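You operate a simulated robot arm through the tools that you are given. There is no shell and no other tool. Be economical: measure what you need, move in short steps, check, and stop when the job is done.

Carry out the task below with a simulated two-armed robot. There is one attempt and no reset: what you move stays moved.

Task
On the wall worktop surface, fold the hand towel in half.

Only the result counts: the job must be done as asked and must still hold three seconds after the hand-in. Knocking over, shifting, dropping, spilling or breaking anything else fails it. Flat cloth is picked up by pressing the open fingertips on it (5 to 10 N) and closing them slowly along it; thin cloth reads only 2 to 8 mm in the jaws.

Robot
Two 7-joint arms with two-finger parallel grippers on one trunk, on a base that drives. Base frame: it is fixed to the floor where the robot stands at the start and does not move with it; the origin is under the middle of the robot, x ahead of it, y to its left, z up. Units: cm, degrees, N and s.
The left shoulder is at the start at [7, 13.4, 120.1], the right one opposite. Places, roughly: wall worktop surface [50, -50, 90]. Payload 1.57 kg a hand.
Tool frame (each hand has its own): the origin (TCP) lies between the finger pads and is the grasp point; the fingertips stand 3 cm ahead of it; z points along the fingers, y is the line along which they close. The gripper opens to 8 cm. The fingers are 1.7 cm wide and 1.2 cm thick; the gripper's body (4 by 8.2 cm) begins 8 cm behind the TCP.
Orientation is that of the tool frame in the base frame, as a unit quaternion [x, y, z, w]. With the fingers straight down and closing along the base's y, the tool's x points along the base's -x, its y along +y and its z along -z.

Tools
- The arms move only by the tool nudge_tool. It takes "left_commands", "right_commands" or both (then of equal length, played together; a hand with none holds still); each is a list of rows, each a list of 3 entries, a list of its own where there are three numbers: the finger opening in cm, from 0 to 8, then the shift along the base's x, y, z in units of 150 mm (1.0 is 150 mm), then the turn, a rotation vector about the base's x, y, z in units of 90 degrees (1.0 is 90 degrees). In form: [[claw, [dx, dy, dz], [wx, wy, wz]], ...]. A call has 1 to 20 rows; each row is the pose to reach, as a shift and turn from the pose commanded when the call began. A call with a number of a shift or a turn outside -1 to 1 is refused whole. Rows are played at 5 a second. More than 5 cm and 8.6 degrees between two rows, or a gripper value outside its range, and nothing of the call is played. A pose out of reach is approached as far as the arm can. The call stops where the force on the tool passes 40 N (or 10 N more than at its start, if that is more) or the arm is blocked; 0.2 s more then pass. Each finger travels about 15.3 cm/s and halts on what it meets, pressing with about 37 N; the grip force reading is that of the motor and also rises with nothing between the fingers. The clock runs only during rows and for 0.2 s after the last one: add rows that repeat a pose to give the fingers time. It gives the time, the measured TCP pose, the force on the tool (base axes), the opening and the grip force at its end, in the units of the frame above (readings bear some noise), with the torque about the TCP (base axes, N m) and any sound that the robot's microphone picked up.
- Cameras (640 x 400 px; columns grow to the right, rows downward): "scene" is now at [13.01, 1.71, 141.49]; the picture's right is [0.19, -0.98, 0.00], its down [-0.69, -0.13, -0.71] and it looks along [0.70, 0.13, -0.70] (base axes); focal length 283 px, centre (320, 200). "left" rides on the left gripper at [7.2, 0.7, -12.2] in its tool frame; the picture's right is [-0.09, 1.00, 0.00], its down [-0.84, -0.08, -0.54] and it looks along [-0.54, -0.05, 0.84] (tool axes); focal length 238 px, centre (320, 200). "right" rides on the right gripper at [7.2, -0.7, -12.2] in its tool frame; the picture's right is [0.09, 1.00, 0.00], its down [-0.84, 0.08, -0.54] and it looks along [-0.54, 0.05, 0.84] (tool axes); focal length 238 px, centre (320, 200). There is no depth. A picture from a camera that has moved, and an enlarged one, comes with that camera's place and axes in the base frame and with its lens.
- snapshot(camera): a new picture of that camera. No time passes.
- slide_trunk(by): slides the trunk up (or, below 0, down) by that many cm; the arms and the scene camera ride with it, the base frame stays. It gives what a move gives, with no picture.
- drive_base(legs): drives the robot by 1 to 6 legs, each [ahead, left, turn to the left] in cm, cm and degrees, along the robot's own axes; the way and the turn of a leg run together, so that a leg with both is an arc; at most 150 cm and 180 degrees a leg. The arms and the cameras ride along, it lands a little off, and it stops where it bumps. It gives what a move gives.
- head_to(pan, tilt): turns the head with the scene camera to pan (to the left, within 86 degrees either way) and tilt (down, from -29 to 69), counted from straight ahead of the robot. It gives what a move gives.
- enlarge(camera, box): a new picture of the part [left, top, right, bottom] of that camera's present view, enlarged. No time passes.
- finish_job(): hands the job in; it is judged then, once.

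Go step by step. Nothing tells you exact positions but the pictures and the camera data: compare them with the known pose of the tool, close in by small moves and look again before you grip or let go. The budget is 120 turns and 88 pictures, counting those below and the enlarged ones. Unless the task says otherwise, let go and move clear before handing in, and close with one line.

The tools are called as a command line: name --argument value ..., lists and objects as JSON in quotes. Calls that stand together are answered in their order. nudge_tool: Moves the arms, as the interface text tells. Its arguments: {"type":"object","properties":{"left_commands":{"type":"array"},"right_commands":{"type":"array"}},"required":[]} The other tools are called the same way: slide_trunk (by) slides the trunk up or down; drive_base (legs) drives the base; head_to (pan, tilt) turns the head that bears the scene camera; snapshot (camera) takes a picture; enlarge (camera, box) takes an enlarged picture of a part of a camera's view; finish_job () hands the job in.

At the start:

```text
clock: 0.0
left_tcp_pos: [46.93, 26.57, 109.45]
left_orientation: [-0.001, 1.0, -0.001, 0.0]
left_wrist_force: [0.4, 0.1, -1.3]
left_moment: [-0.02, 0.01, -0.01]
left_width: 8.02
left_finger_force: 0.0
right_tcp_pos: [41.09, -14.58, 115.77]
right_orientation: [-0.001, 1.0, 0.0, -0.001]
right_wrist_force: [-0.2, -0.1, 0.9]
right_moment: [0.0, 0.0, -0.02]
right_width: 7.97
right_finger_force: 0.2
trunk travel left (down, up): [-77.5, 16.5]
robot x, y, heading: [-0.11, 0.1, -0.2]
head pan, tilt: [10.7, 44.3]
```

scene: 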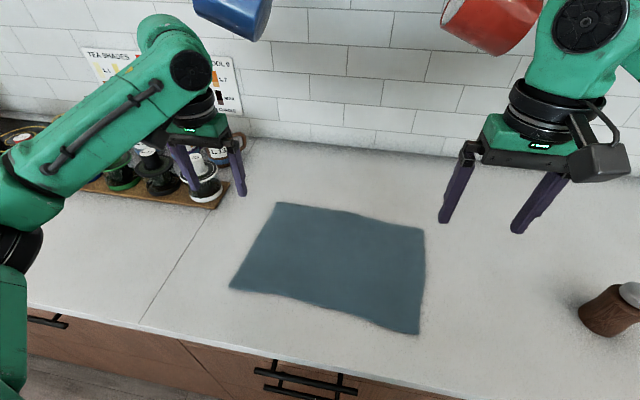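
right: 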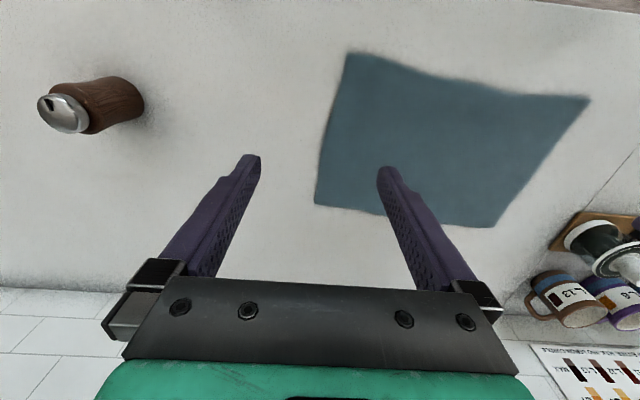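
left: 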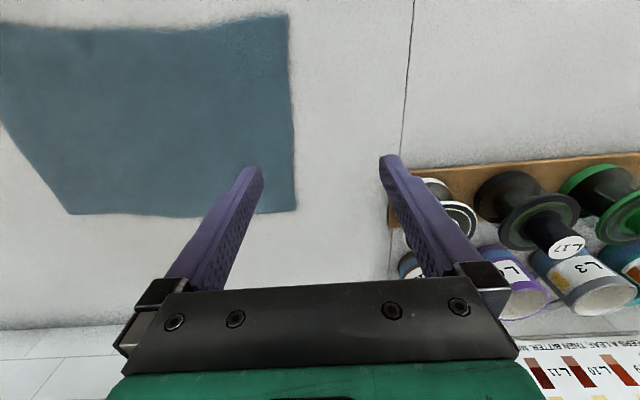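

The towel's corners triangulate to about NL (36.6, 24.7), NR (34.6, -11.6), FR (59.6, -14.2) and FL (61.4, 21.7), with the surface near z = 90. I'll fold the near edge onto the far edge with both hands. First I bring them above the near corners, turned so the fingers close along x.

nudge_tool --right_commands '[[8, [-0.027, 0.031, -0.085], [0, 0, 0.091]], [8, [-0.053, 0.063, -0.169], [0, 0, 0.182]], [8, [-0.08, 0.094, -0.254], [0, 0, 0.273]], [8, [-0.107, 0.125, -0.338], [0, 0, 0.364]], [8, [-0.133, 0.157, -0.423], [0, 0, 0.455]], [8, [-0.16, 0.188, -0.507], [0, 0, 0.545]], [8, [-0.186, 0.22, -0.592], [0, 0, 0.636]], [8, [-0.213, 0.251, -0.676], [0, 0, 0.727]], [8, [-0.24, 0.282, -0.761], [0, 0, 0.818]], [8, [-0.266, 0.314, -0.845], [0, 0, 0.909]], [8, [-0.293, 0.345, -0.93], [0, 0, 1.0]], [8, [-0.293, 0.345, -0.93], [0, 0, 1.0]]]' --left_commands '[[8, [-0.052, -0.024, -0.048], [0, 0, -0.091]], [8, [-0.103, -0.049, -0.096], [0, 0, -0.182]], [8, [-0.155, -0.073, -0.144], [0, 0, -0.273]], [8, [-0.206, -0.097, -0.192], [0, 0, -0.364]], [8, [-0.258, -0.121, -0.24], [0, 0, -0.455]], [8, [-0.309, -0.146, -0.288], [0, 0, -0.545]], [8, [-0.361, -0.17, -0.336], [0, 0, -0.636]], [8, [-0.412, -0.194, -0.384], [0, 0, -0.727]], [8, [-0.464, -0.219, -0.432], [0, 0, -0.818]], [8, [-0.515, -0.243, -0.48], [0, 0, -0.909]], [8, [-0.567, -0.267, -0.53], [0, 0, -1.0]], [8, [-0.567, -0.267, -0.53], [0, 0, -1.0]]]'

snapshot --camera "scene"

snapshot --camera "right"

snapshot --camera "left"

```text
clock: 2.6
left_tcp_pos: [38.39, 22.38, 101.57]
left_orientation: [0.707, 0.707, 0.0, -0.002]
left_wrist_force: [-0.9, -0.4, 0.0]
left_moment: [0.04, 0.01, 0.01]
left_width: 8.04
left_finger_force: 0.0
right_tcp_pos: [26.58, -2.91, 99.63]
right_orientation: [-0.694, 0.717, -0.05, 0.034]
right_wrist_force: [0.0, 0.3, -0.5]
right_moment: [0.03, 0.0, 0.0]
right_width: 8.01
right_finger_force: 0.1
right hand out of reach, approached as far as the arm can: row 7, 8, 9, 10, 11, 12
trunk travel left (down, up): [-77.5, 16.5]
robot x, y, heading: [0.55, -0.24, 0.1]
head pan, tilt: [10.7, 44.3]
```

```text
84 pictures are left
camera scene: at [13.05, 1.48, 141.49], right [0.18, -0.98, 0.0], down [-0.69, -0.13, -0.71], along [0.7, 0.13, -0.7], focal length 283 px, centre (320, 200)
```

scene: 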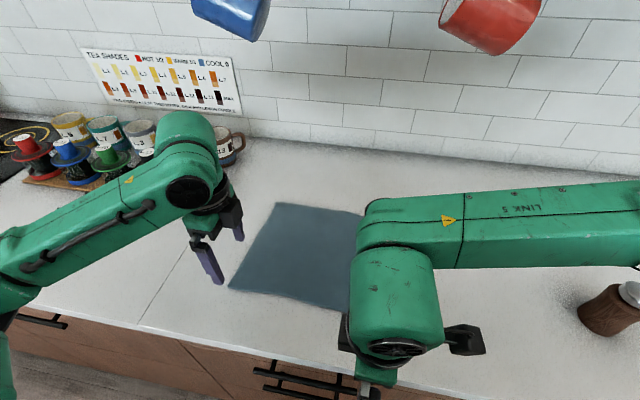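

```text
83 pictures are left
camera right: at [25.57, -9.92, 112.1], right [-0.99, -0.06, -0.12], down [-0.11, 0.85, 0.51], along [0.07, 0.52, -0.85], focal length 238 px, centre (320, 200)
```

right: 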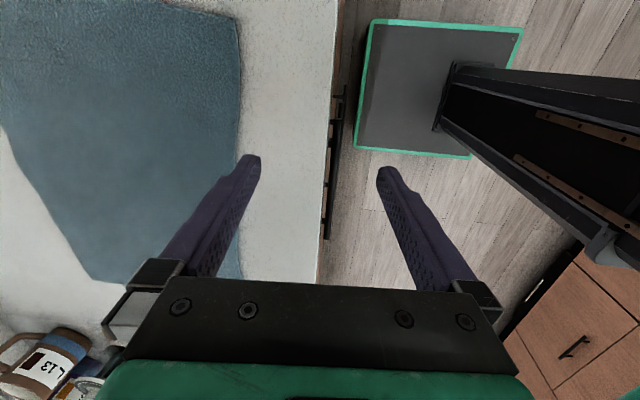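

```text
82 pictures are left
camera left: at [39.11, 29.63, 113.62], right [1.0, -0.09, 0.0], down [-0.08, -0.84, 0.54], along [-0.05, -0.54, -0.84], focal length 238 px, centre (320, 200)
```

left: 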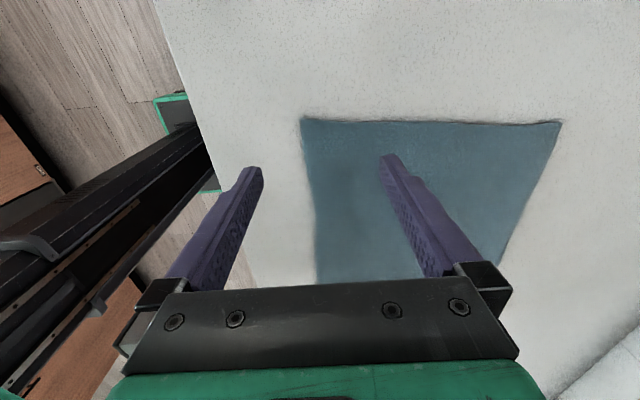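

The left hand is in place. The right arm couldn't turn that way, so I back it out and will try the opposite turn.

nudge_tool --right_commands '[[8, [0.027, -0.02, 0.05], [0, 0, -0.091]], [8, [0.053, -0.04, 0.1], [0, 0, -0.182]], [8, [0.08, -0.06, 0.15], [0, 0, -0.273]], [8, [0.107, -0.08, 0.2], [0, 0, -0.364]], [8, [0.133, -0.1, 0.2], [0, 0, -0.455]], [8, [0.16, -0.12, 0.2], [0, 0, -0.545]], [8, [0.186, -0.14, 0.2], [0, 0, -0.636]], [8, [0.213, -0.16, 0.2], [0, 0, -0.727]], [8, [0.24, -0.18, 0.2], [0, 0, -0.818]], [8, [0.266, -0.18, 0.2], [0, 0, -0.909]], [8, [0.293, -0.18, 0.2], [0, 0, -1.0]], [8, [0.293, -0.18, 0.2], [0, 0, -1.0]]]'

```text
clock: 5.2
left_tcp_pos: [38.39, 22.47, 101.45]
left_orientation: [0.707, 0.708, 0.0, 0.001]
left_wrist_force: [0.0, 0.3, 0.2]
left_moment: [0.0, -0.01, -0.01]
left_width: 7.98
left_finger_force: 0.1
right_tcp_pos: [30.83, -5.12, 102.52]
right_orientation: [0.016, 0.998, -0.06, -0.012]
right_wrist_force: [-0.6, -0.2, -0.2]
right_moment: [0.02, -0.03, -0.02]
right_width: 7.98
right_finger_force: 0.0
trunk travel left (down, up): [-77.5, 16.5]
robot x, y, heading: [0.04, -0.37, 0.2]
head pan, tilt: [10.7, 44.3]
```

Back near neutral. I level the right hand, move it over the near-right corner, then turn it the other way.

nudge_tool --right_commands '[[8, [0.1, -0.07, 0], [0.038, -0.008, 0.01]], [8, [0.2, -0.14, 0], [0.076, -0.017, 0.02]], [8, [0.3, -0.21, 0], [0.076, -0.017, 0.02]], [8, [0.39, -0.285, 0], [0.076, -0.017, 0.02]], [8, [0.39, -0.285, 0], [0.076, -0.017, 0.02]]]'

nudge_tool --right_commands '[[8, [0, 0, 0], [0, 0, -0.091]], [8, [0, 0, 0], [0, 0, -0.182]], [8, [0, 0, 0], [0, 0, -0.273]], [8, [0, 0, 0], [0, 0, -0.364]], [8, [0, 0, 0], [0, 0, -0.455]], [8, [0, 0, 0], [0, 0, -0.545]], [8, [0, 0, 0], [0, 0, -0.636]], [8, [0, 0, 0], [0, 0, -0.727]], [8, [0, 0, 0], [0, 0, -0.818]], [8, [0, 0, 0], [0, 0, -0.909]], [8, [0, 0, 0], [0, 0, -1.0]], [8, [0, 0, 0], [0, 0, -1.0]]]'

snapshot --camera "right"

snapshot --camera "scene"

```text
clock: 6.4
left_tcp_pos: [38.5, 22.52, 101.47]
left_orientation: [0.707, 0.707, 0.0, 0.0]
left_wrist_force: [0.2, -0.9, 0.3]
left_moment: [0.01, 0.01, 0.02]
left_width: 7.99
left_finger_force: 0.1
right_tcp_pos: [36.65, -9.51, 102.52]
right_orientation: [0.0, 1.0, 0.0, 0.003]
right_wrist_force: [0.1, -0.1, 0.0]
right_moment: [0.0, -0.02, 0.0]
right_width: 8.0
right_finger_force: 0.1
trunk travel left (down, up): [-77.5, 16.5]
robot x, y, heading: [0.06, 0.13, 0.2]
head pan, tilt: [10.7, 44.3]
```

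```text
clock: 9.0
left_tcp_pos: [38.56, 22.45, 101.45]
left_orientation: [0.706, 0.708, 0.0, 0.0]
left_wrist_force: [0.0, -0.4, -0.5]
left_moment: [-0.02, 0.0, -0.03]
left_width: 7.98
left_finger_force: 0.0
right_tcp_pos: [36.65, -9.56, 102.61]
right_orientation: [0.708, 0.706, -0.002, 0.001]
right_wrist_force: [-0.3, 1.2, 0.7]
right_moment: [-0.02, 0.01, -0.01]
right_width: 7.98
right_finger_force: 0.1
trunk travel left (down, up): [-77.5, 16.5]
robot x, y, heading: [-0.01, -0.1, 0.1]
head pan, tilt: [10.7, 44.3]
```

```text
81 pictures are left
camera right: at [36.06, -2.4, 114.83], right [1.0, 0.09, 0.0], down [0.08, -0.84, 0.54], along [0.05, -0.54, -0.84], focal length 238 px, centre (320, 200)
```

right: 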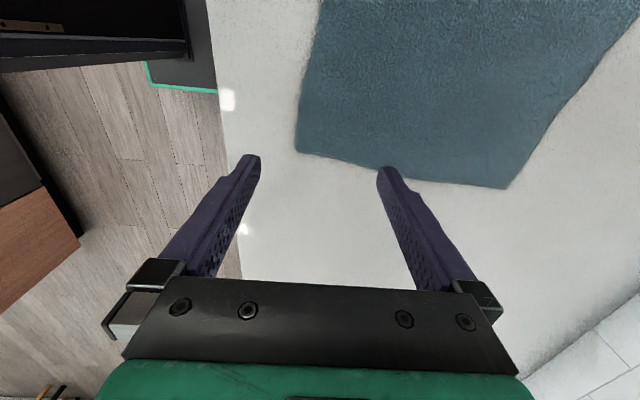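

```text
80 pictures are left
camera scene: at [13.0, 1.71, 141.49], right [0.19, -0.98, 0.0], down [-0.69, -0.13, -0.71], along [0.7, 0.13, -0.7], focal length 283 px, centre (320, 200)
```

scene: 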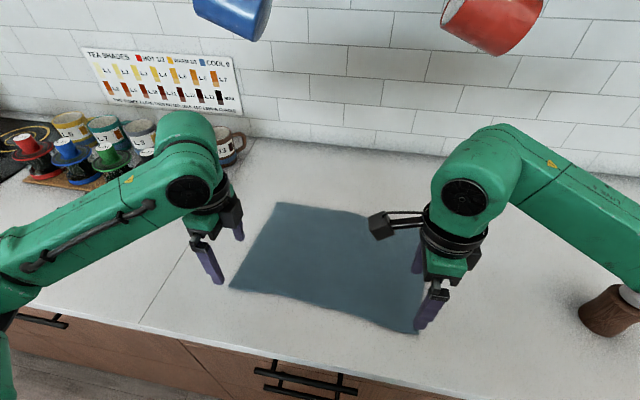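

The refined corners are NL (36.8, 24.0), NR (34.4, -12.2), FR (59.9, -14.5) and FL (61.9, 21.5). I lower both hands to just above the cloth with the fingers partly closed.

nudge_tool --right_commands '[[4, [0, -0.02, -0.2], [0, 0, 0]], [3, [0, -0.04, -0.4], [0, 0, 0]], [2.5, [0, -0.04, -0.56], [0, 0, 0]], [2.5, [0, -0.04, -0.56], [0, 0, 0]]]' --left_commands '[[4, [0.02, -0.02, -0.2], [0, 0, 0]], [3, [0.04, -0.03, -0.4], [0, 0, 0]], [2.5, [0.04, -0.03, -0.49], [0, 0, 0]], [2.5, [0.04, -0.03, -0.49], [0, 0, 0]]]'

snapshot --camera "right"

snapshot --camera "left"

```text
clock: 10.0
left_tcp_pos: [38.84, 22.14, 94.35]
left_orientation: [0.707, 0.708, 0.001, 0.001]
left_wrist_force: [1.4, -0.4, 10.6]
left_moment: [-0.02, -0.08, 0.03]
left_width: 2.48
left_finger_force: 0.0
right_tcp_pos: [36.5, -9.92, 94.41]
right_orientation: [0.707, 0.707, 0.002, 0.003]
right_wrist_force: [3.9, -0.3, 20.1]
right_moment: [-0.02, -0.15, 0.0]
right_width: 2.5
right_finger_force: 0.1
trunk travel left (down, up): [-77.5, 16.5]
robot x, y, heading: [0.05, -0.21, -0.1]
head pan, tilt: [10.7, 44.3]
```

```text
79 pictures are left
camera right: at [35.79, -2.91, 106.6], right [1.0, 0.09, 0.01], down [0.07, -0.84, 0.54], along [0.06, -0.54, -0.84], focal length 238 px, centre (320, 200)
```

right: 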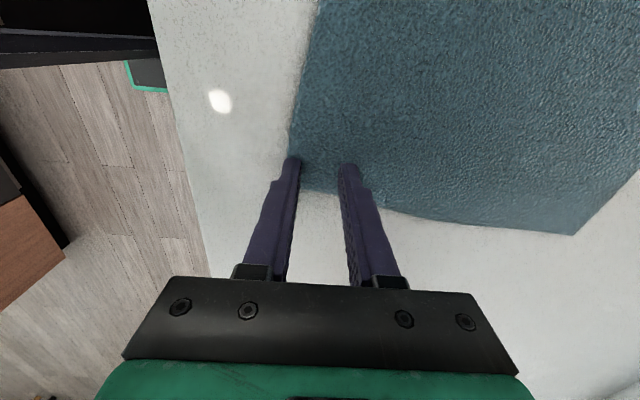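

```text
78 pictures are left
camera left: at [39.49, 29.46, 106.46], right [1.0, -0.09, 0.0], down [-0.08, -0.84, 0.54], along [-0.05, -0.54, -0.84], focal length 238 px, centre (320, 200)
```

left: 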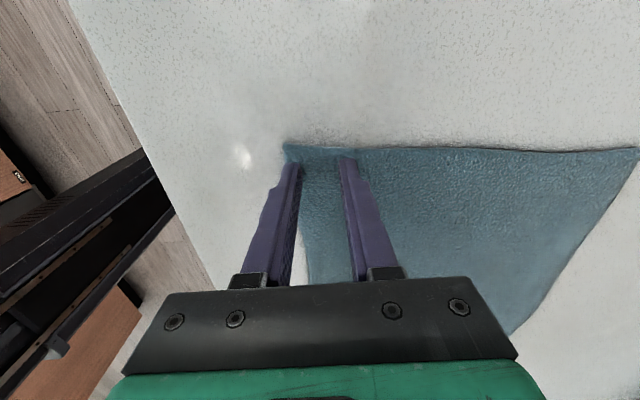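

Both hands are already in contact, the left at about 10 N and the right at 20 N. I ease the right a little, then close slowly.

nudge_tool --right_commands '[[2.5, [0, 0, 0.008], [0, 0, 0]], [2.2, [0, 0, 0.008], [0, 0, 0]], [1.9, [0, 0, 0.008], [0, 0, 0]], [1.6, [0, 0, 0.008], [0, 0, 0]], [1.3, [0, 0, 0.008], [0, 0, 0]], [1.0, [0, 0, 0.008], [0, 0, 0]], [0.7, [0, 0, 0.008], [0, 0, 0]], [0.4, [0, 0, 0.008], [0, 0, 0]], [0.1, [0, 0, 0.008], [0, 0, 0]], [0, [0, 0, 0.008], [0, 0, 0]], [0, [0, 0, 0.008], [0, 0, 0]]]' --left_commands '[[2.5, [0, 0, 0], [0, 0, 0]], [2.2, [0, 0, 0], [0, 0, 0]], [1.9, [0, 0, 0], [0, 0, 0]], [1.6, [0, 0, 0], [0, 0, 0]], [1.3, [0, 0, 0], [0, 0, 0]], [1.0, [0, 0, 0], [0, 0, 0]], [0.7, [0, 0, 0], [0, 0, 0]], [0.4, [0, 0, 0], [0, 0, 0]], [0.1, [0, 0, 0], [0, 0, 0]], [0, [0, 0, 0], [0, 0, 0]], [0, [0, 0, 0], [0, 0, 0]]]'

snapshot --camera "right"

snapshot --camera "left"

```text
clock: 12.4
left_tcp_pos: [38.83, 22.11, 94.37]
left_orientation: [0.707, 0.708, 0.002, 0.0]
left_wrist_force: [1.0, 2.0, 18.9]
left_moment: [-0.02, 0.06, 0.0]
left_width: 0.0
left_finger_force: 21.3
right_tcp_pos: [36.37, -10.09, 94.44]
right_orientation: [0.708, 0.707, 0.0, 0.002]
right_wrist_force: [-0.1, -0.3, 9.5]
right_moment: [0.01, 0.02, 0.0]
right_width: 0.02
right_finger_force: 21.0
trunk travel left (down, up): [-77.5, 16.5]
robot x, y, heading: [-0.09, -0.06, 0.2]
head pan, tilt: [10.7, 44.3]
```

```text
77 pictures are left
camera right: at [35.65, -2.97, 106.63], right [1.0, 0.09, 0.0], down [0.08, -0.84, 0.54], along [0.05, -0.54, -0.84], focal length 238 px, centre (320, 200)
```

right: 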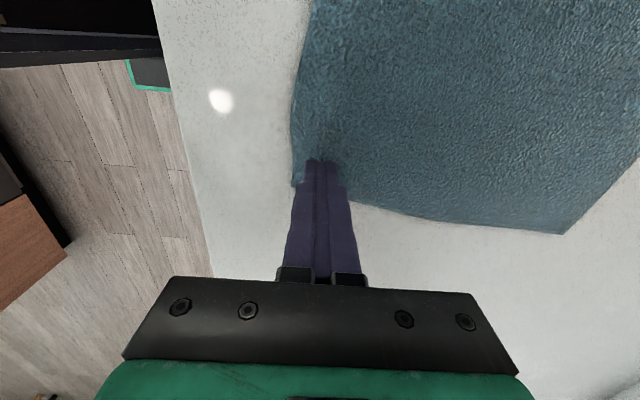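

```text
76 pictures are left
camera left: at [39.36, 29.44, 106.43], right [1.0, -0.09, 0.0], down [-0.08, -0.84, 0.54], along [-0.05, -0.54, -0.84], focal length 238 px, centre (320, 200)
```

left: 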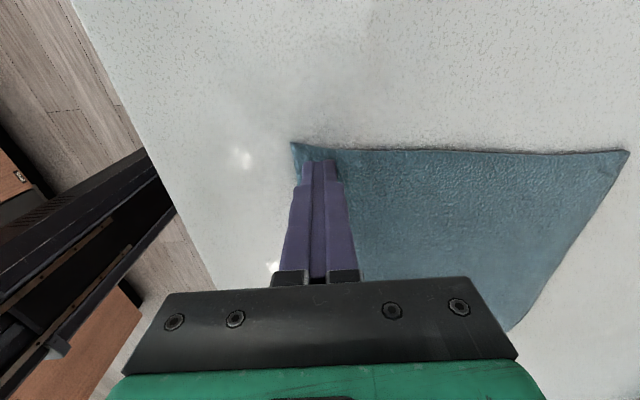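

The jaws read 0, so nothing was caught; the outer fingers were right at the edge. I lift, open to 4 cm, shift about 1.2 cm further onto the cloth, and press again at a controlled force.

nudge_tool --right_commands '[[0, [0, 0, 0.06], [0, 0, 0]], [4, [0.1, 0.03, 0.08], [0, 0, 0]], [4, [0.1, 0.03, 0.08], [0, 0, 0]], [4, [0.1, 0.03, 0.01], [0, 0, 0]], [4, [0.1, 0.03, -0.002], [0, 0, 0]], [4, [0.1, 0.03, -0.002], [0, 0, 0]]]' --left_commands '[[0, [0, 0, 0.06], [0, 0, 0]], [4, [0.09, -0.03, 0.08], [0, 0, 0]], [4, [0.09, -0.03, 0.08], [0, 0, 0]], [4, [0.09, -0.03, 0.01], [0, 0, 0]], [4, [0.09, -0.03, 0.002], [0, 0, 0]], [4, [0.09, -0.03, 0.002], [0, 0, 0]]]'

snapshot --camera "left"

snapshot --camera "right"

```text
clock: 13.8
left_tcp_pos: [40.39, 21.65, 94.26]
left_orientation: [0.707, 0.707, 0.001, 0.0]
left_wrist_force: [2.0, 0.6, 9.0]
left_moment: [0.01, -0.08, -0.04]
left_width: 4.0
left_finger_force: 0.1
right_tcp_pos: [38.16, -9.47, 94.46]
right_orientation: [0.707, 0.707, 0.0, 0.001]
right_wrist_force: [2.1, -0.9, 10.0]
right_moment: [-0.04, -0.06, 0.02]
right_width: 4.01
right_finger_force: 0.1
trunk travel left (down, up): [-77.5, 16.5]
robot x, y, heading: [0.18, -0.03, 0.1]
head pan, tilt: [10.7, 44.3]
```

```text
75 pictures are left
camera left: at [40.98, 28.92, 106.49], right [1.0, -0.09, 0.0], down [-0.08, -0.84, 0.54], along [-0.05, -0.54, -0.84], focal length 238 px, centre (320, 200)
```

left: 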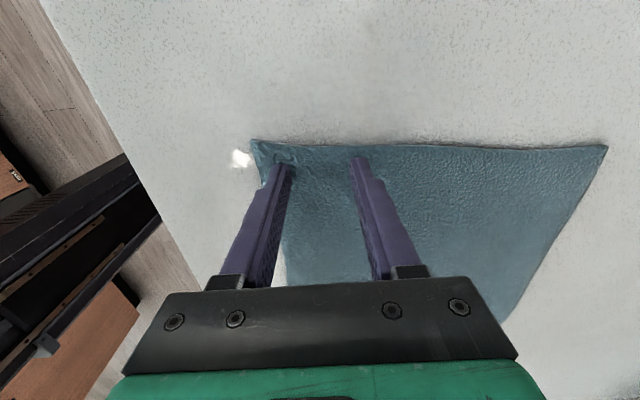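

```text
74 pictures are left
camera right: at [37.39, -2.54, 106.67], right [1.0, 0.09, 0.0], down [0.08, -0.84, 0.54], along [0.05, -0.54, -0.84], focal length 238 px, centre (320, 200)
```

right: 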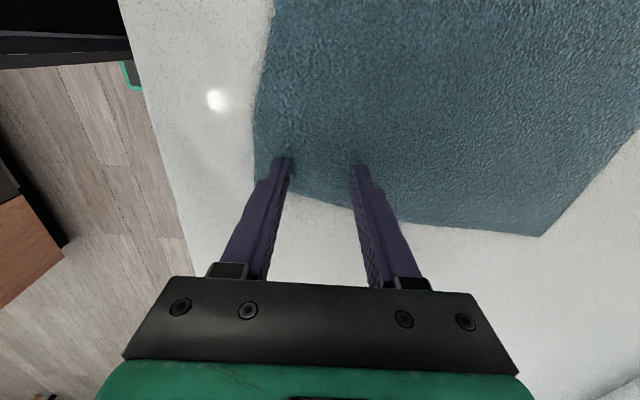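

Both hands press at about 9–10 N with all the fingers on the cloth. I close slowly, and partway first to check that the cloth gathers.

nudge_tool --right_commands '[[3.75, [0, 0, 0], [0, 0, 0]], [3.5, [0, 0, 0], [0, 0, 0]], [3.25, [0, 0, 0], [0, 0, 0]], [3.0, [0, 0, 0], [0, 0, 0]], [2.75, [0, 0, 0], [0, 0, 0]], [2.5, [0, 0, 0], [0, 0, 0]], [2.25, [0, 0, 0], [0, 0, 0]], [2.0, [0, 0, 0], [0, 0, 0]], [1.75, [0, 0, 0], [0, 0, 0]], [1.5, [0, 0, 0], [0, 0, 0]], [1.25, [0, 0, 0], [0, 0, 0]], [1.0, [0, 0, 0], [0, 0, 0]]]' --left_commands '[[3.75, [0, 0, 0], [0, 0, 0]], [3.5, [0, 0, 0], [0, 0, 0]], [3.25, [0, 0, 0], [0, 0, 0]], [3.0, [0, 0, 0], [0, 0, 0]], [2.75, [0, 0, 0], [0, 0, 0]], [2.5, [0, 0, 0], [0, 0, 0]], [2.25, [0, 0, 0], [0, 0, 0]], [2.0, [0, 0, 0], [0, 0, 0]], [1.75, [0, 0, 0], [0, 0, 0]], [1.5, [0, 0, 0], [0, 0, 0]], [1.25, [0, 0, 0], [0, 0, 0]], [1.0, [0, 0, 0], [0, 0, 0]]]'

enlarge --camera "left" --box '[220, 100, 440, 240]'

enlarge --camera "right" --box '[220, 100, 440, 240]'

```text
clock: 16.4
left_tcp_pos: [40.1, 21.48, 94.28]
left_orientation: [0.707, 0.707, 0.001, 0.0]
left_wrist_force: [0.2, -0.4, 10.5]
left_moment: [-0.05, 0.01, 0.0]
left_width: 1.42
left_finger_force: 8.9
right_tcp_pos: [37.92, -9.68, 94.31]
right_orientation: [0.707, 0.707, 0.0, 0.003]
right_wrist_force: [1.5, 1.1, 11.2]
right_moment: [-0.01, 0.01, 0.01]
right_width: 0.98
right_finger_force: 0.2
trunk travel left (down, up): [-77.5, 16.5]
robot x, y, heading: [-0.0, 0.39, 0.2]
head pan, tilt: [10.7, 44.3]
```

```text
2.86 times, centred on (330, 170) of left
camera zoom: at [40.85, 28.89, 106.48], right [1.0, -0.09, 0.0], down [-0.08, -0.84, 0.54], along [-0.05, -0.54, -0.84], focal length 681 px, centre (291, 286)
```

zoom: 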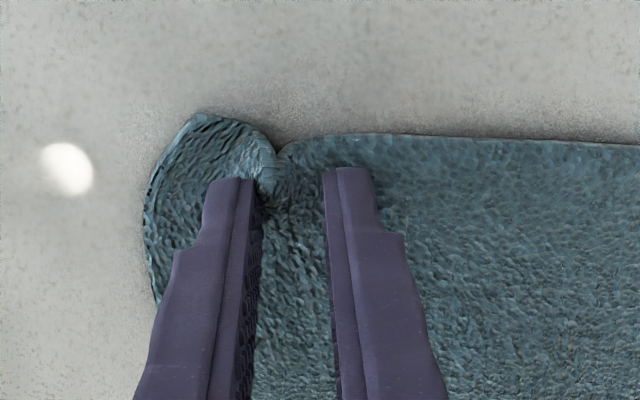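

```text
2.86 times, centred on (330, 170) of right
camera zoom: at [37.26, -2.56, 106.65], right [1.0, 0.09, 0.0], down [0.08, -0.84, 0.54], along [0.05, -0.54, -0.84], focal length 681 px, centre (291, 286)
```

zoom: 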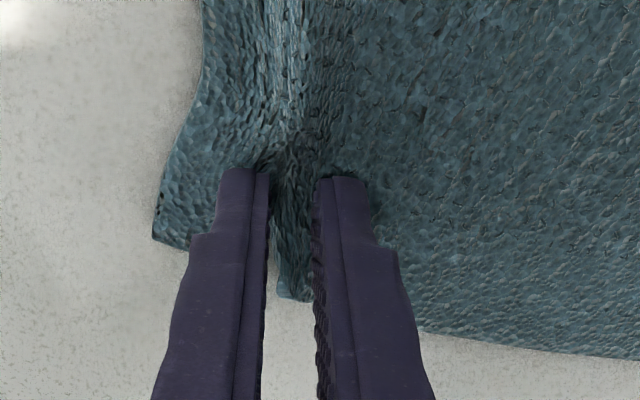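

The cloth gathers in a ridge between both pairs of fingers. I finish closing.

nudge_tool --right_commands '[[0.8, [0, 0, 0], [0, 0, 0]], [0.6, [0, 0, 0], [0, 0, 0]], [0.4, [0, 0, 0], [0, 0, 0]], [0.2, [0, 0, 0], [0, 0, 0]], [0, [0, 0, 0], [0, 0, 0]], [0, [0, 0, 0], [0, 0, 0]]]' --left_commands '[[0.8, [0, 0, 0], [0, 0, 0]], [0.6, [0, 0, 0], [0, 0, 0]], [0.4, [0, 0, 0], [0, 0, 0]], [0.2, [0, 0, 0], [0, 0, 0]], [0, [0, 0, 0], [0, 0, 0]], [0, [0, 0, 0], [0, 0, 0]]]'

```text
clock: 17.8
left_tcp_pos: [40.18, 21.53, 94.36]
left_orientation: [0.706, 0.708, 0.0, 0.0]
left_wrist_force: [-0.3, -1.0, 8.6]
left_moment: [-0.06, -0.03, -0.01]
left_width: 0.9
left_finger_force: 27.6
right_tcp_pos: [37.85, -9.59, 94.42]
right_orientation: [0.707, 0.707, 0.0, 0.002]
right_wrist_force: [-0.6, 1.0, 10.9]
right_moment: [0.01, 0.06, 0.03]
right_width: 0.46
right_finger_force: 24.9
trunk travel left (down, up): [-77.5, 16.5]
robot x, y, heading: [-0.12, -0.33, 0.1]
head pan, tilt: [10.7, 44.3]
```

Both hands hold cloth, but this grip leaves about a 3.5 cm edge flap that would fold back when laid down. A better grip pinches the very edge with the fingers closing along y. I open slowly to flatten the ridge, lift, and turn both hands back.

nudge_tool --right_commands '[[0.8, [0, 0, 0], [0, 0, 0]], [1.3, [0, 0, 0], [0, 0, 0]], [1.8, [0, 0, 0], [0, 0, 0]], [2.3, [0, 0, 0], [0, 0, 0]], [2.8, [0, 0, 0], [0, 0, 0]], [3.3, [0, 0, 0], [0, 0, 0]], [3.8, [0, 0, 0], [0, 0, 0]], [4.2, [0, 0, 0], [0, 0, 0]], [4.2, [0, 0, 0.1], [0, 0, 0]], [4.2, [0, 0, 0.4], [0, 0, 0]], [4.2, [0, 0, 0.5], [0, 0, 0]]]' --left_commands '[[1.2, [0, 0, 0], [0, 0, 0]], [1.6, [0, 0, 0], [0, 0, 0]], [2.0, [0, 0, 0], [0, 0, 0]], [2.4, [0, 0, 0], [0, 0, 0]], [2.8, [0, 0, 0], [0, 0, 0]], [3.3, [0, 0, 0], [0, 0, 0]], [3.8, [0, 0, 0], [0, 0, 0]], [4.2, [0, 0, 0], [0, 0, 0]], [4.2, [0, 0, 0.1], [0, 0, 0]], [4.2, [0, 0, 0.4], [0, 0, 0]], [4.2, [0, 0, 0.5], [0, 0, 0]]]'

nudge_tool --right_commands '[[4, [0, 0, 0], [0, 0, 0.091]], [4, [0, 0, 0], [0, 0, 0.182]], [4, [0, 0, 0], [0, 0, 0.273]], [4, [0, 0, 0], [0, 0, 0.364]], [4, [0, 0, 0], [0, 0, 0.455]], [4, [0, 0, 0], [0, 0, 0.545]], [4, [0, 0, 0], [0, 0, 0.636]], [4, [0, 0, 0], [0, 0, 0.727]], [4, [0, 0, 0], [0, 0, 0.818]], [4, [0, 0, 0], [0, 0, 0.909]], [4, [0, 0, 0], [0, 0, 1.0]], [4, [0, 0, 0], [0, 0, 1.0]]]' --left_commands '[[4, [0, 0, 0], [0, 0, 0.091]], [4, [0, 0, 0], [0, 0, 0.182]], [4, [0, 0, 0], [0, 0, 0.273]], [4, [0, 0, 0], [0, 0, 0.364]], [4, [0, 0, 0], [0, 0, 0.455]], [4, [0, 0, 0], [0, 0, 0.545]], [4, [0, 0, 0], [0, 0, 0.636]], [4, [0, 0, 0], [0, 0, 0.727]], [4, [0, 0, 0], [0, 0, 0.818]], [4, [0, 0, 0], [0, 0, 0.909]], [4, [0, 0, 0], [0, 0, 1.0]], [4, [0, 0, 0], [0, 0, 1.0]]]'

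snapshot --camera "left"

snapshot --camera "right"

snapshot --camera "scene"

```text
clock: 20.2
left_tcp_pos: [40.39, 21.65, 101.77]
left_orientation: [0.707, 0.707, 0.0, -0.001]
left_wrist_force: [0.2, 0.0, -0.6]
left_moment: [-0.03, 0.01, -0.04]
left_width: 4.16
left_finger_force: 0.1
right_tcp_pos: [38.21, -9.69, 101.83]
right_orientation: [0.707, 0.707, -0.001, 0.001]
right_wrist_force: [0.3, -0.4, 0.2]
right_moment: [0.0, -0.01, 0.0]
right_width: 4.21
right_finger_force: 0.1
trunk travel left (down, up): [-77.5, 16.5]
robot x, y, heading: [0.16, 0.1, 0.2]
head pan, tilt: [10.7, 44.3]
```

```text
clock: 22.8
left_tcp_pos: [40.38, 21.65, 101.66]
left_orientation: [-0.002, 1.0, 0.001, -0.001]
left_wrist_force: [0.7, 0.0, 0.1]
left_moment: [0.02, -0.01, 0.03]
left_width: 3.98
left_finger_force: 0.0
right_tcp_pos: [38.16, -9.67, 101.8]
right_orientation: [-0.001, 1.0, 0.001, 0.002]
right_wrist_force: [0.4, -0.5, -0.1]
right_moment: [-0.01, 0.0, 0.02]
right_width: 3.99
right_finger_force: 0.1
trunk travel left (down, up): [-77.5, 16.5]
robot x, y, heading: [0.15, -0.03, 0.2]
head pan, tilt: [10.7, 44.3]
```

```text
71 pictures are left
camera left: at [33.22, 22.41, 113.83], right [0.09, 1.0, 0.0], down [0.84, -0.07, 0.54], along [0.54, -0.05, -0.84], focal length 238 px, centre (320, 200)
```

left: 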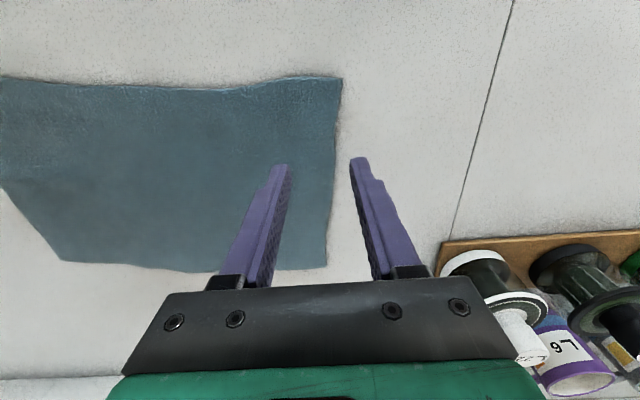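

```text
70 pictures are left
camera right: at [30.92, -10.47, 114.02], right [-0.09, 1.0, 0.0], down [0.83, 0.08, 0.54], along [0.54, 0.05, -0.84], focal length 238 px, centre (320, 200)
```

right: 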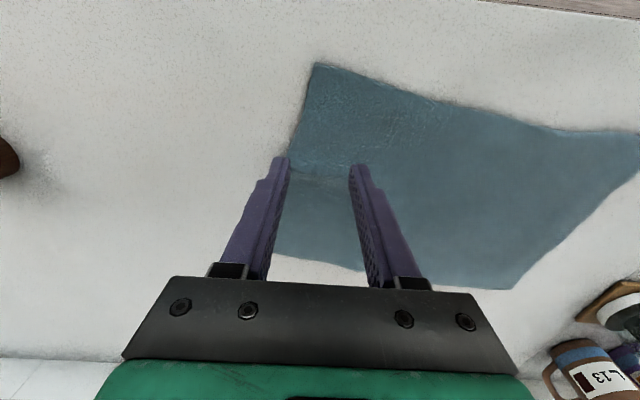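

```text
69 pictures are left
camera scene: at [13.0, 1.71, 141.49], right [0.19, -0.98, 0.0], down [-0.69, -0.13, -0.71], along [0.7, 0.13, -0.7], focal length 283 px, centre (320, 200)
```

scene: 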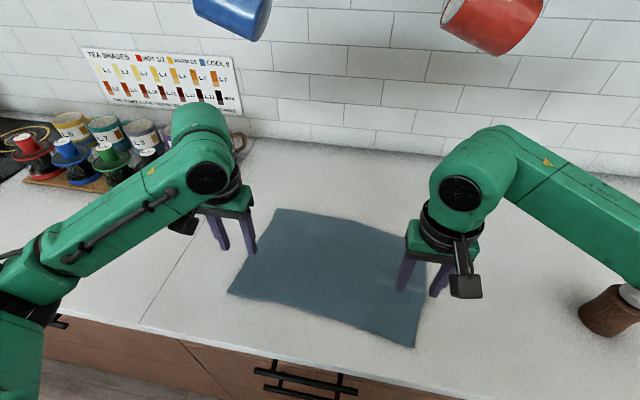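

The cloth is flat again. The near corners are now about NL (35.6, 24.0) and NR (32.2, -10.7). I move so the fingers straddle the edge about 1 cm in, hovering just above it.

nudge_tool --right_commands '[[3.5, [-0.15, 0.06, -0.1], [0, 0, 0]], [3.2, [-0.31, 0.13, -0.25], [0, 0, 0]], [3.2, [-0.31, 0.13, -0.41], [0, 0, 0]], [3.2, [-0.31, 0.13, -0.41], [0, 0, 0]]]' --left_commands '[[3.5, [-0.13, -0.02, -0.1], [0, 0, 0]], [3.2, [-0.26, -0.043, -0.25], [0, 0, 0]], [3.2, [-0.26, -0.043, -0.41], [0, 0, 0]], [3.2, [-0.26, -0.043, -0.41], [0, 0, 0]]]'

snapshot --camera "left"

snapshot --camera "right"

snapshot --camera "scene"

```text
clock: 23.8
left_tcp_pos: [36.42, 20.83, 95.58]
left_orientation: [-0.001, 1.0, 0.0, 0.0]
left_wrist_force: [0.4, 0.0, -0.5]
left_moment: [0.0, 0.0, 0.03]
left_width: 3.21
left_finger_force: 0.0
right_tcp_pos: [33.46, -7.77, 95.54]
right_orientation: [0.0, 1.0, 0.0, 0.001]
right_wrist_force: [-1.4, -0.4, 0.0]
right_moment: [-0.01, -0.01, 0.03]
right_width: 3.18
right_finger_force: 0.1
trunk travel left (down, up): [-77.5, 16.5]
robot x, y, heading: [-0.2, -0.1, -0.1]
head pan, tilt: [10.7, 44.3]
```

```text
68 pictures are left
camera left: at [29.26, 21.7, 107.72], right [0.09, 1.0, 0.0], down [0.84, -0.08, 0.54], along [0.54, -0.05, -0.84], focal length 238 px, centre (320, 200)
```

left: 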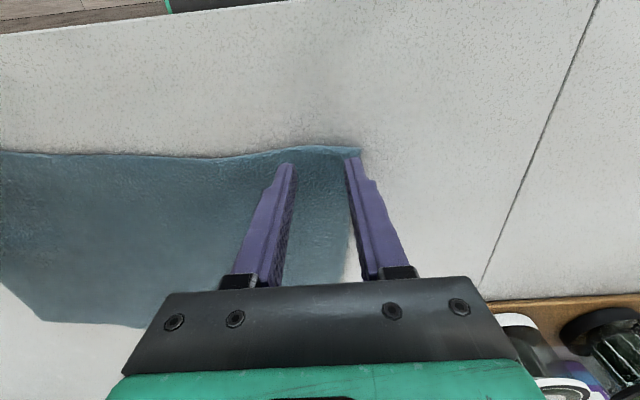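

```text
67 pictures are left
camera right: at [26.28, -8.61, 107.9], right [-0.09, 1.0, 0.0], down [0.83, 0.08, 0.54], along [0.54, 0.05, -0.84], focal length 238 px, centre (320, 200)
```

right: 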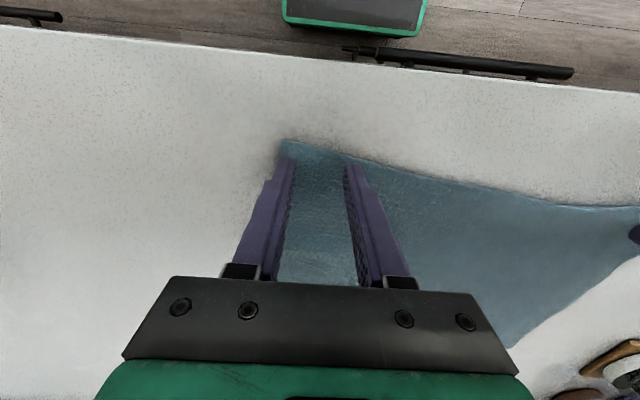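

```text
66 pictures are left
camera scene: at [12.96, 1.72, 141.49], right [0.19, -0.98, 0.0], down [-0.69, -0.13, -0.72], along [0.7, 0.13, -0.7], focal length 283 px, centre (320, 200)
```

scene: 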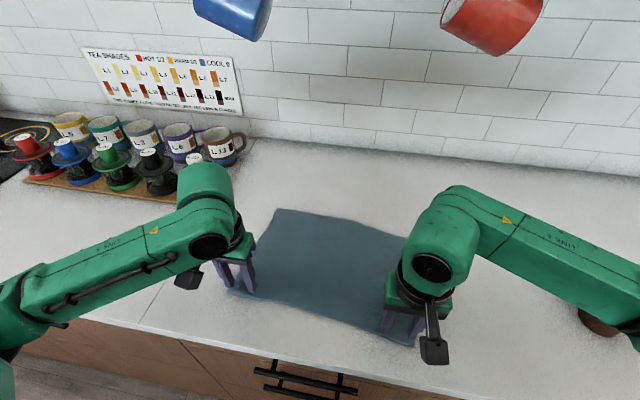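

I shift both grips about 0.6 cm inward, and the right also slightly onto the cloth, then press down.

nudge_tool --right_commands '[[3.2, [0.04, 0.04, 0], [0, 0, 0]], [3.2, [0.04, 0.04, -0.07], [0, 0, 0]], [3.2, [0.04, 0.04, -0.09], [0, 0, 0]], [3.2, [0.04, 0.04, -0.09], [0, 0, 0]]]' --left_commands '[[3.2, [0.01, -0.047, 0], [0, 0, 0]], [3.2, [0.01, -0.047, -0.07], [0, 0, 0]], [3.2, [0.01, -0.047, -0.092], [0, 0, 0]], [3.2, [0.01, -0.047, -0.092], [0, 0, 0]]]'

enlarge --camera "left" --box '[220, 100, 440, 240]'

enlarge --camera "right" --box '[220, 100, 440, 240]'

```text
clock: 24.8
left_tcp_pos: [36.66, 20.1, 94.41]
left_orientation: [-0.001, 1.0, -0.001, 0.001]
left_wrist_force: [2.5, -0.2, 10.8]
left_moment: [-0.04, -0.05, -0.01]
left_width: 3.2
left_finger_force: 0.0
right_tcp_pos: [34.09, -7.06, 94.26]
right_orientation: [0.0, 1.0, 0.0, 0.004]
right_wrist_force: [3.5, -0.5, 13.8]
right_moment: [-0.03, -0.17, -0.01]
right_width: 3.2
right_finger_force: 0.1
trunk travel left (down, up): [-77.5, 16.5]
robot x, y, heading: [0.2, 0.39, 0.1]
head pan, tilt: [10.7, 44.3]
```

```text
2.86 times, centred on (330, 170) of left
camera zoom: at [29.39, 20.9, 106.43], right [0.09, 1.0, 0.0], down [0.83, -0.08, 0.55], along [0.54, -0.05, -0.84], focal length 681 px, centre (291, 286)
```

zoom: 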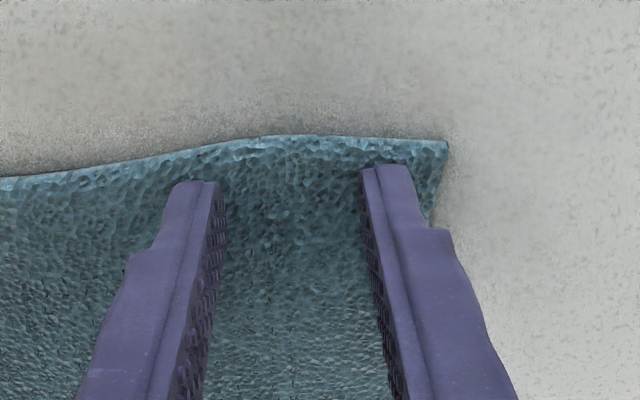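

```text
2.86 times, centred on (330, 170) of right
camera zoom: at [26.83, -7.94, 106.61], right [-0.09, 1.0, 0.0], down [0.83, 0.08, 0.55], along [0.54, 0.05, -0.84], focal length 681 px, centre (291, 286)
```

zoom: 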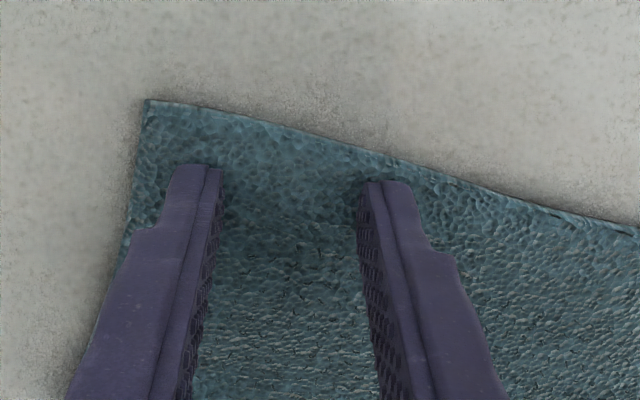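

Both hands are well placed just inside the edge at 11–14 N. I close slowly.

nudge_tool --right_commands '[[3.0, [0, 0, 0.002], [0, 0, 0]], [2.75, [0, 0, 0.002], [0, 0, 0]], [2.5, [0, 0, 0.002], [0, 0, 0]], [2.25, [0, 0, 0.002], [0, 0, 0]], [2.0, [0, 0, 0.002], [0, 0, 0]], [1.75, [0, 0, 0.002], [0, 0, 0]], [1.5, [0, 0, 0.002], [0, 0, 0]], [1.25, [0, 0, 0.002], [0, 0, 0]], [1.0, [0, 0, 0.002], [0, 0, 0]], [0.8, [0, 0, 0.002], [0, 0, 0]], [0.6, [0, 0, 0.002], [0, 0, 0]], [0.4, [0, 0, 0.002], [0, 0, 0]], [0.2, [0, 0, 0.002], [0, 0, 0]], [0, [0, 0, 0.002], [0, 0, 0]], [0, [0, 0, 0.002], [0, 0, 0]]]' --left_commands '[[3.0, [0, 0, 0], [0, 0, 0]], [2.75, [0, 0, 0], [0, 0, 0]], [2.5, [0, 0, 0], [0, 0, 0]], [2.25, [0, 0, 0], [0, 0, 0]], [2.0, [0, 0, 0], [0, 0, 0]], [1.75, [0, 0, 0], [0, 0, 0]], [1.5, [0, 0, 0], [0, 0, 0]], [1.25, [0, 0, 0], [0, 0, 0]], [1.0, [0, 0, 0], [0, 0, 0]], [0.8, [0, 0, 0], [0, 0, 0]], [0.6, [0, 0, 0], [0, 0, 0]], [0.4, [0, 0, 0], [0, 0, 0]], [0.2, [0, 0, 0], [0, 0, 0]], [0, [0, 0, 0], [0, 0, 0]], [0, [0, 0, 0], [0, 0, 0]]]'

enlarge --camera "left" --box '[220, 100, 440, 240]'

enlarge --camera "right" --box '[220, 100, 440, 240]'

```text
clock: 28.0
left_tcp_pos: [36.45, 20.12, 94.34]
left_orientation: [0.0, 1.0, 0.0, 0.003]
left_wrist_force: [-0.9, 0.6, 13.9]
left_moment: [-0.01, -0.06, 0.02]
left_width: 0.02
left_finger_force: 21.1
right_tcp_pos: [33.99, -7.04, 94.32]
right_orientation: [0.0, 1.0, 0.002, 0.003]
right_wrist_force: [-0.2, -0.9, 12.6]
right_moment: [-0.08, -0.05, -0.02]
right_width: 0.0
right_finger_force: 21.7
trunk travel left (down, up): [-77.5, 16.5]
robot x, y, heading: [0.15, 0.14, 0.2]
head pan, tilt: [10.7, 44.3]
```

```text
2.86 times, centred on (330, 170) of left
camera zoom: at [29.21, 20.88, 106.41], right [0.09, 1.0, 0.0], down [0.84, -0.08, 0.54], along [0.54, -0.05, -0.84], focal length 681 px, centre (291, 286)
```

zoom: 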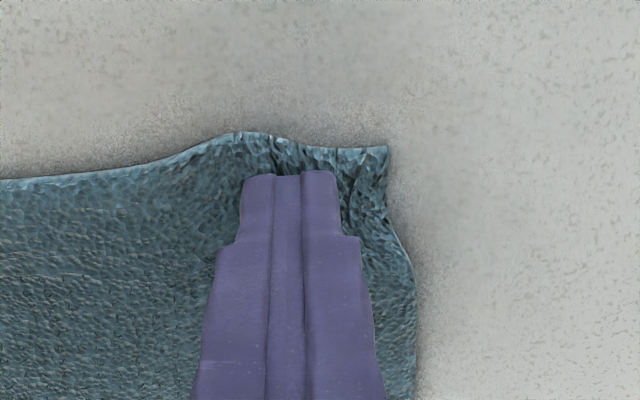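

```text
2.86 times, centred on (330, 170) of right
camera zoom: at [26.65, -7.93, 106.62], right [-0.09, 1.0, 0.0], down [0.83, 0.08, 0.55], along [0.54, 0.05, -0.84], focal length 681 px, centre (291, 286)
```

zoom: 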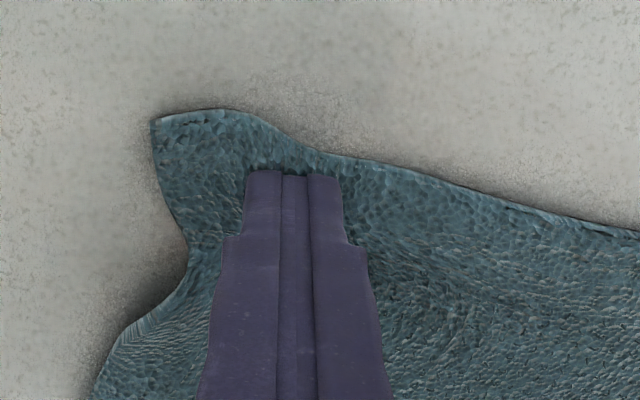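

Neither hand caught; the ridge slipped out under the fingers. The 4 cm stroke worked before, so I open slowly to flatten it, reposition slightly further in with a 4.4 cm opening, and press.

nudge_tool --right_commands '[[0.6, [0, 0, 0], [0, 0, 0]], [1.2, [0, 0, 0], [0, 0, 0]], [1.8, [0, 0, 0], [0, 0, 0]], [2.4, [0, 0, 0], [0, 0, 0]], [3.0, [0, 0, 0], [0, 0, 0]], [3.2, [0, 0, 0], [0, 0, 0]], [3.2, [0, 0, 0.08], [0, 0, 0]], [4.4, [0, 0.035, 0.1], [0, 0, 0]], [4.4, [0, 0.035, 0.1], [0, 0, 0]], [4.4, [0, 0.035, 0.01], [0, 0, 0]], [4.4, [0, 0.035, -0.002], [0, 0, 0]], [4.4, [0, 0.035, -0.002], [0, 0, 0]]]' --left_commands '[[0.6, [0, 0, 0], [0, 0, 0]], [1.2, [0, 0, 0], [0, 0, 0]], [1.8, [0, 0, 0], [0, 0, 0]], [2.4, [0, 0, 0], [0, 0, 0]], [3.0, [0, 0, 0], [0, 0, 0]], [3.2, [0, 0, 0], [0, 0, 0]], [3.2, [0, 0, 0.08], [0, 0, 0]], [4.4, [0.02, -0.04, 0.1], [0, 0, 0]], [4.4, [0.02, -0.04, 0.1], [0, 0, 0]], [4.4, [0.02, -0.04, 0.01], [0, 0, 0]], [4.4, [0.02, -0.04, 0.0], [0, 0, 0]], [4.4, [0.02, -0.04, 0.0], [0, 0, 0]]]'

enlarge --camera "left" --box '[220, 100, 440, 240]'

enlarge --camera "right" --box '[220, 100, 440, 240]'

```text
clock: 30.6
left_tcp_pos: [36.83, 19.59, 94.42]
left_orientation: [-0.001, 1.0, 0.0, 0.001]
left_wrist_force: [1.7, 1.4, 9.6]
left_moment: [-0.03, -0.03, 0.03]
left_width: 4.38
left_finger_force: 0.1
right_tcp_pos: [34.13, -6.52, 94.43]
right_orientation: [0.0, 1.0, 0.001, 0.003]
right_wrist_force: [3.3, -0.4, 14.3]
right_moment: [-0.07, -0.11, 0.02]
right_width: 4.4
right_finger_force: 0.0
trunk travel left (down, up): [-77.5, 16.5]
robot x, y, heading: [-0.08, 0.18, -0.3]
head pan, tilt: [10.7, 44.3]
```

```text
2.86 times, centred on (330, 170) of left
camera zoom: at [29.63, 20.38, 106.46], right [0.09, 1.0, 0.0], down [0.84, -0.08, 0.54], along [0.54, -0.05, -0.84], focal length 681 px, centre (291, 286)
```

zoom: 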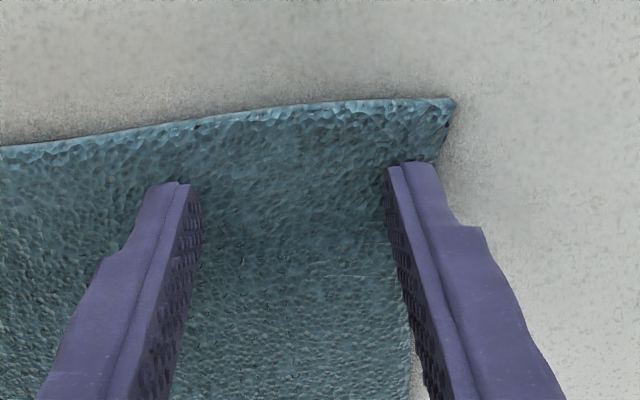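

```text
2.86 times, centred on (330, 170) of right
camera zoom: at [26.79, -7.3, 106.6], right [-0.09, 1.0, 0.0], down [0.83, 0.08, 0.55], along [0.55, 0.05, -0.84], focal length 681 px, centre (291, 286)
```

zoom: 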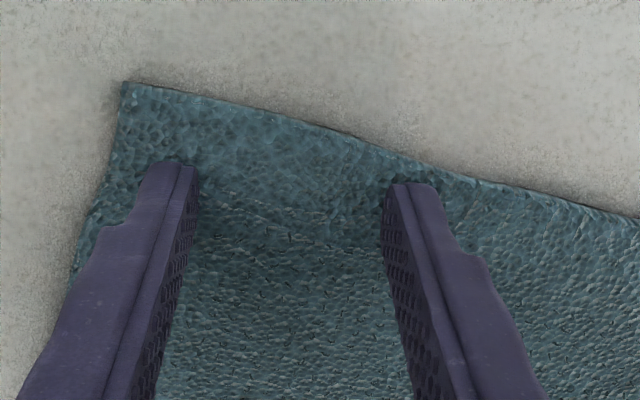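

nudge_tool --right_commands '[[4.2, [0, 0, 0.005], [0, 0, 0]], [4.0, [0, 0, 0.005], [0, 0, 0]], [3.8, [0, 0, 0.005], [0, 0, 0]], [3.6, [0, 0, 0.005], [0, 0, 0]], [3.4, [0, 0, 0.005], [0, 0, 0]], [3.2, [0, 0, 0.005], [0, 0, 0]], [3.0, [0, 0, 0.005], [0, 0, 0]], [2.8, [0, 0, 0.005], [0, 0, 0]], [2.6, [0, 0, 0.005], [0, 0, 0]], [2.4, [0, 0, 0.005], [0, 0, 0]], [2.2, [0, 0, 0.005], [0, 0, 0]], [2.0, [0, 0, 0.005], [0, 0, 0]], [1.8, [0, 0, 0.005], [0, 0, 0]], [1.6, [0, 0, 0.005], [0, 0, 0]], [1.4, [0, 0, 0.005], [0, 0, 0]], [1.2, [0, 0, 0.005], [0, 0, 0]]]' --left_commands '[[4.2, [0, 0, 0], [0, 0, 0]], [4.0, [0, 0, 0], [0, 0, 0]], [3.8, [0, 0, 0], [0, 0, 0]], [3.6, [0, 0, 0], [0, 0, 0]], [3.4, [0, 0, 0], [0, 0, 0]], [3.2, [0, 0, 0], [0, 0, 0]], [3.0, [0, 0, 0], [0, 0, 0]], [2.8, [0, 0, 0], [0, 0, 0]], [2.6, [0, 0, 0], [0, 0, 0]], [2.4, [0, 0, 0], [0, 0, 0]], [2.2, [0, 0, 0], [0, 0, 0]], [2.0, [0, 0, 0], [0, 0, 0]], [1.8, [0, 0, 0], [0, 0, 0]], [1.6, [0, 0, 0], [0, 0, 0]], [1.4, [0, 0, 0], [0, 0, 0]], [1.2, [0, 0, 0], [0, 0, 0]]]'

enlarge --camera "left" --box '[220, 100, 440, 240]'

enlarge --camera "right" --box '[220, 100, 440, 240]'

```text
clock: 34.0
left_tcp_pos: [36.65, 19.52, 94.43]
left_orientation: [0.0, 1.0, 0.0, 0.001]
left_wrist_force: [0.8, -2.4, 11.4]
left_moment: [-0.07, 0.02, 0.02]
left_width: 1.4
left_finger_force: 15.8
right_tcp_pos: [33.96, -6.55, 94.51]
right_orientation: [0.0, 1.0, 0.001, 0.003]
right_wrist_force: [0.4, 3.1, 12.5]
right_moment: [0.09, -0.06, 0.02]
right_width: 1.24
right_finger_force: 0.1
trunk travel left (down, up): [-77.5, 16.5]
robot x, y, heading: [0.07, -0.07, -0.1]
head pan, tilt: [10.7, 44.3]
```

```text
2.86 times, centred on (330, 170) of left
camera zoom: at [29.5, 20.37, 106.45], right [0.09, 1.0, 0.0], down [0.84, -0.08, 0.54], along [0.54, -0.05, -0.84], focal length 681 px, centre (291, 286)
```

zoom: 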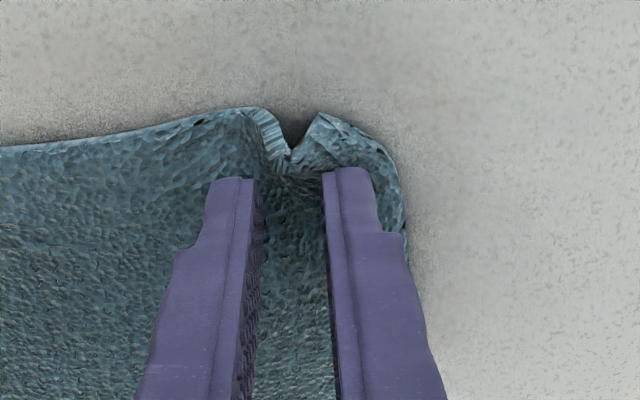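

```text
2.86 times, centred on (330, 170) of right
camera zoom: at [26.66, -7.34, 106.63], right [-0.09, 1.0, 0.0], down [0.83, 0.08, 0.55], along [0.54, 0.05, -0.84], focal length 681 px, centre (291, 286)
```

zoom: 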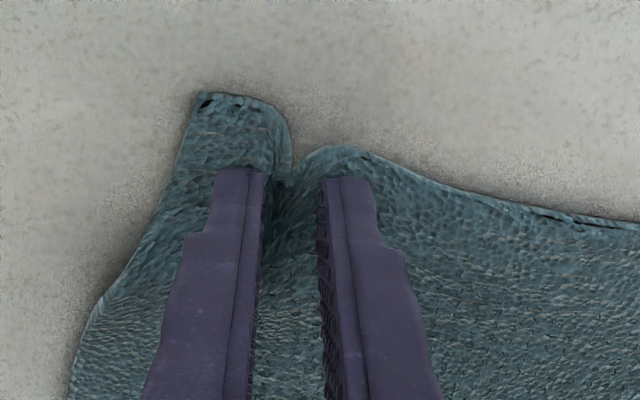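

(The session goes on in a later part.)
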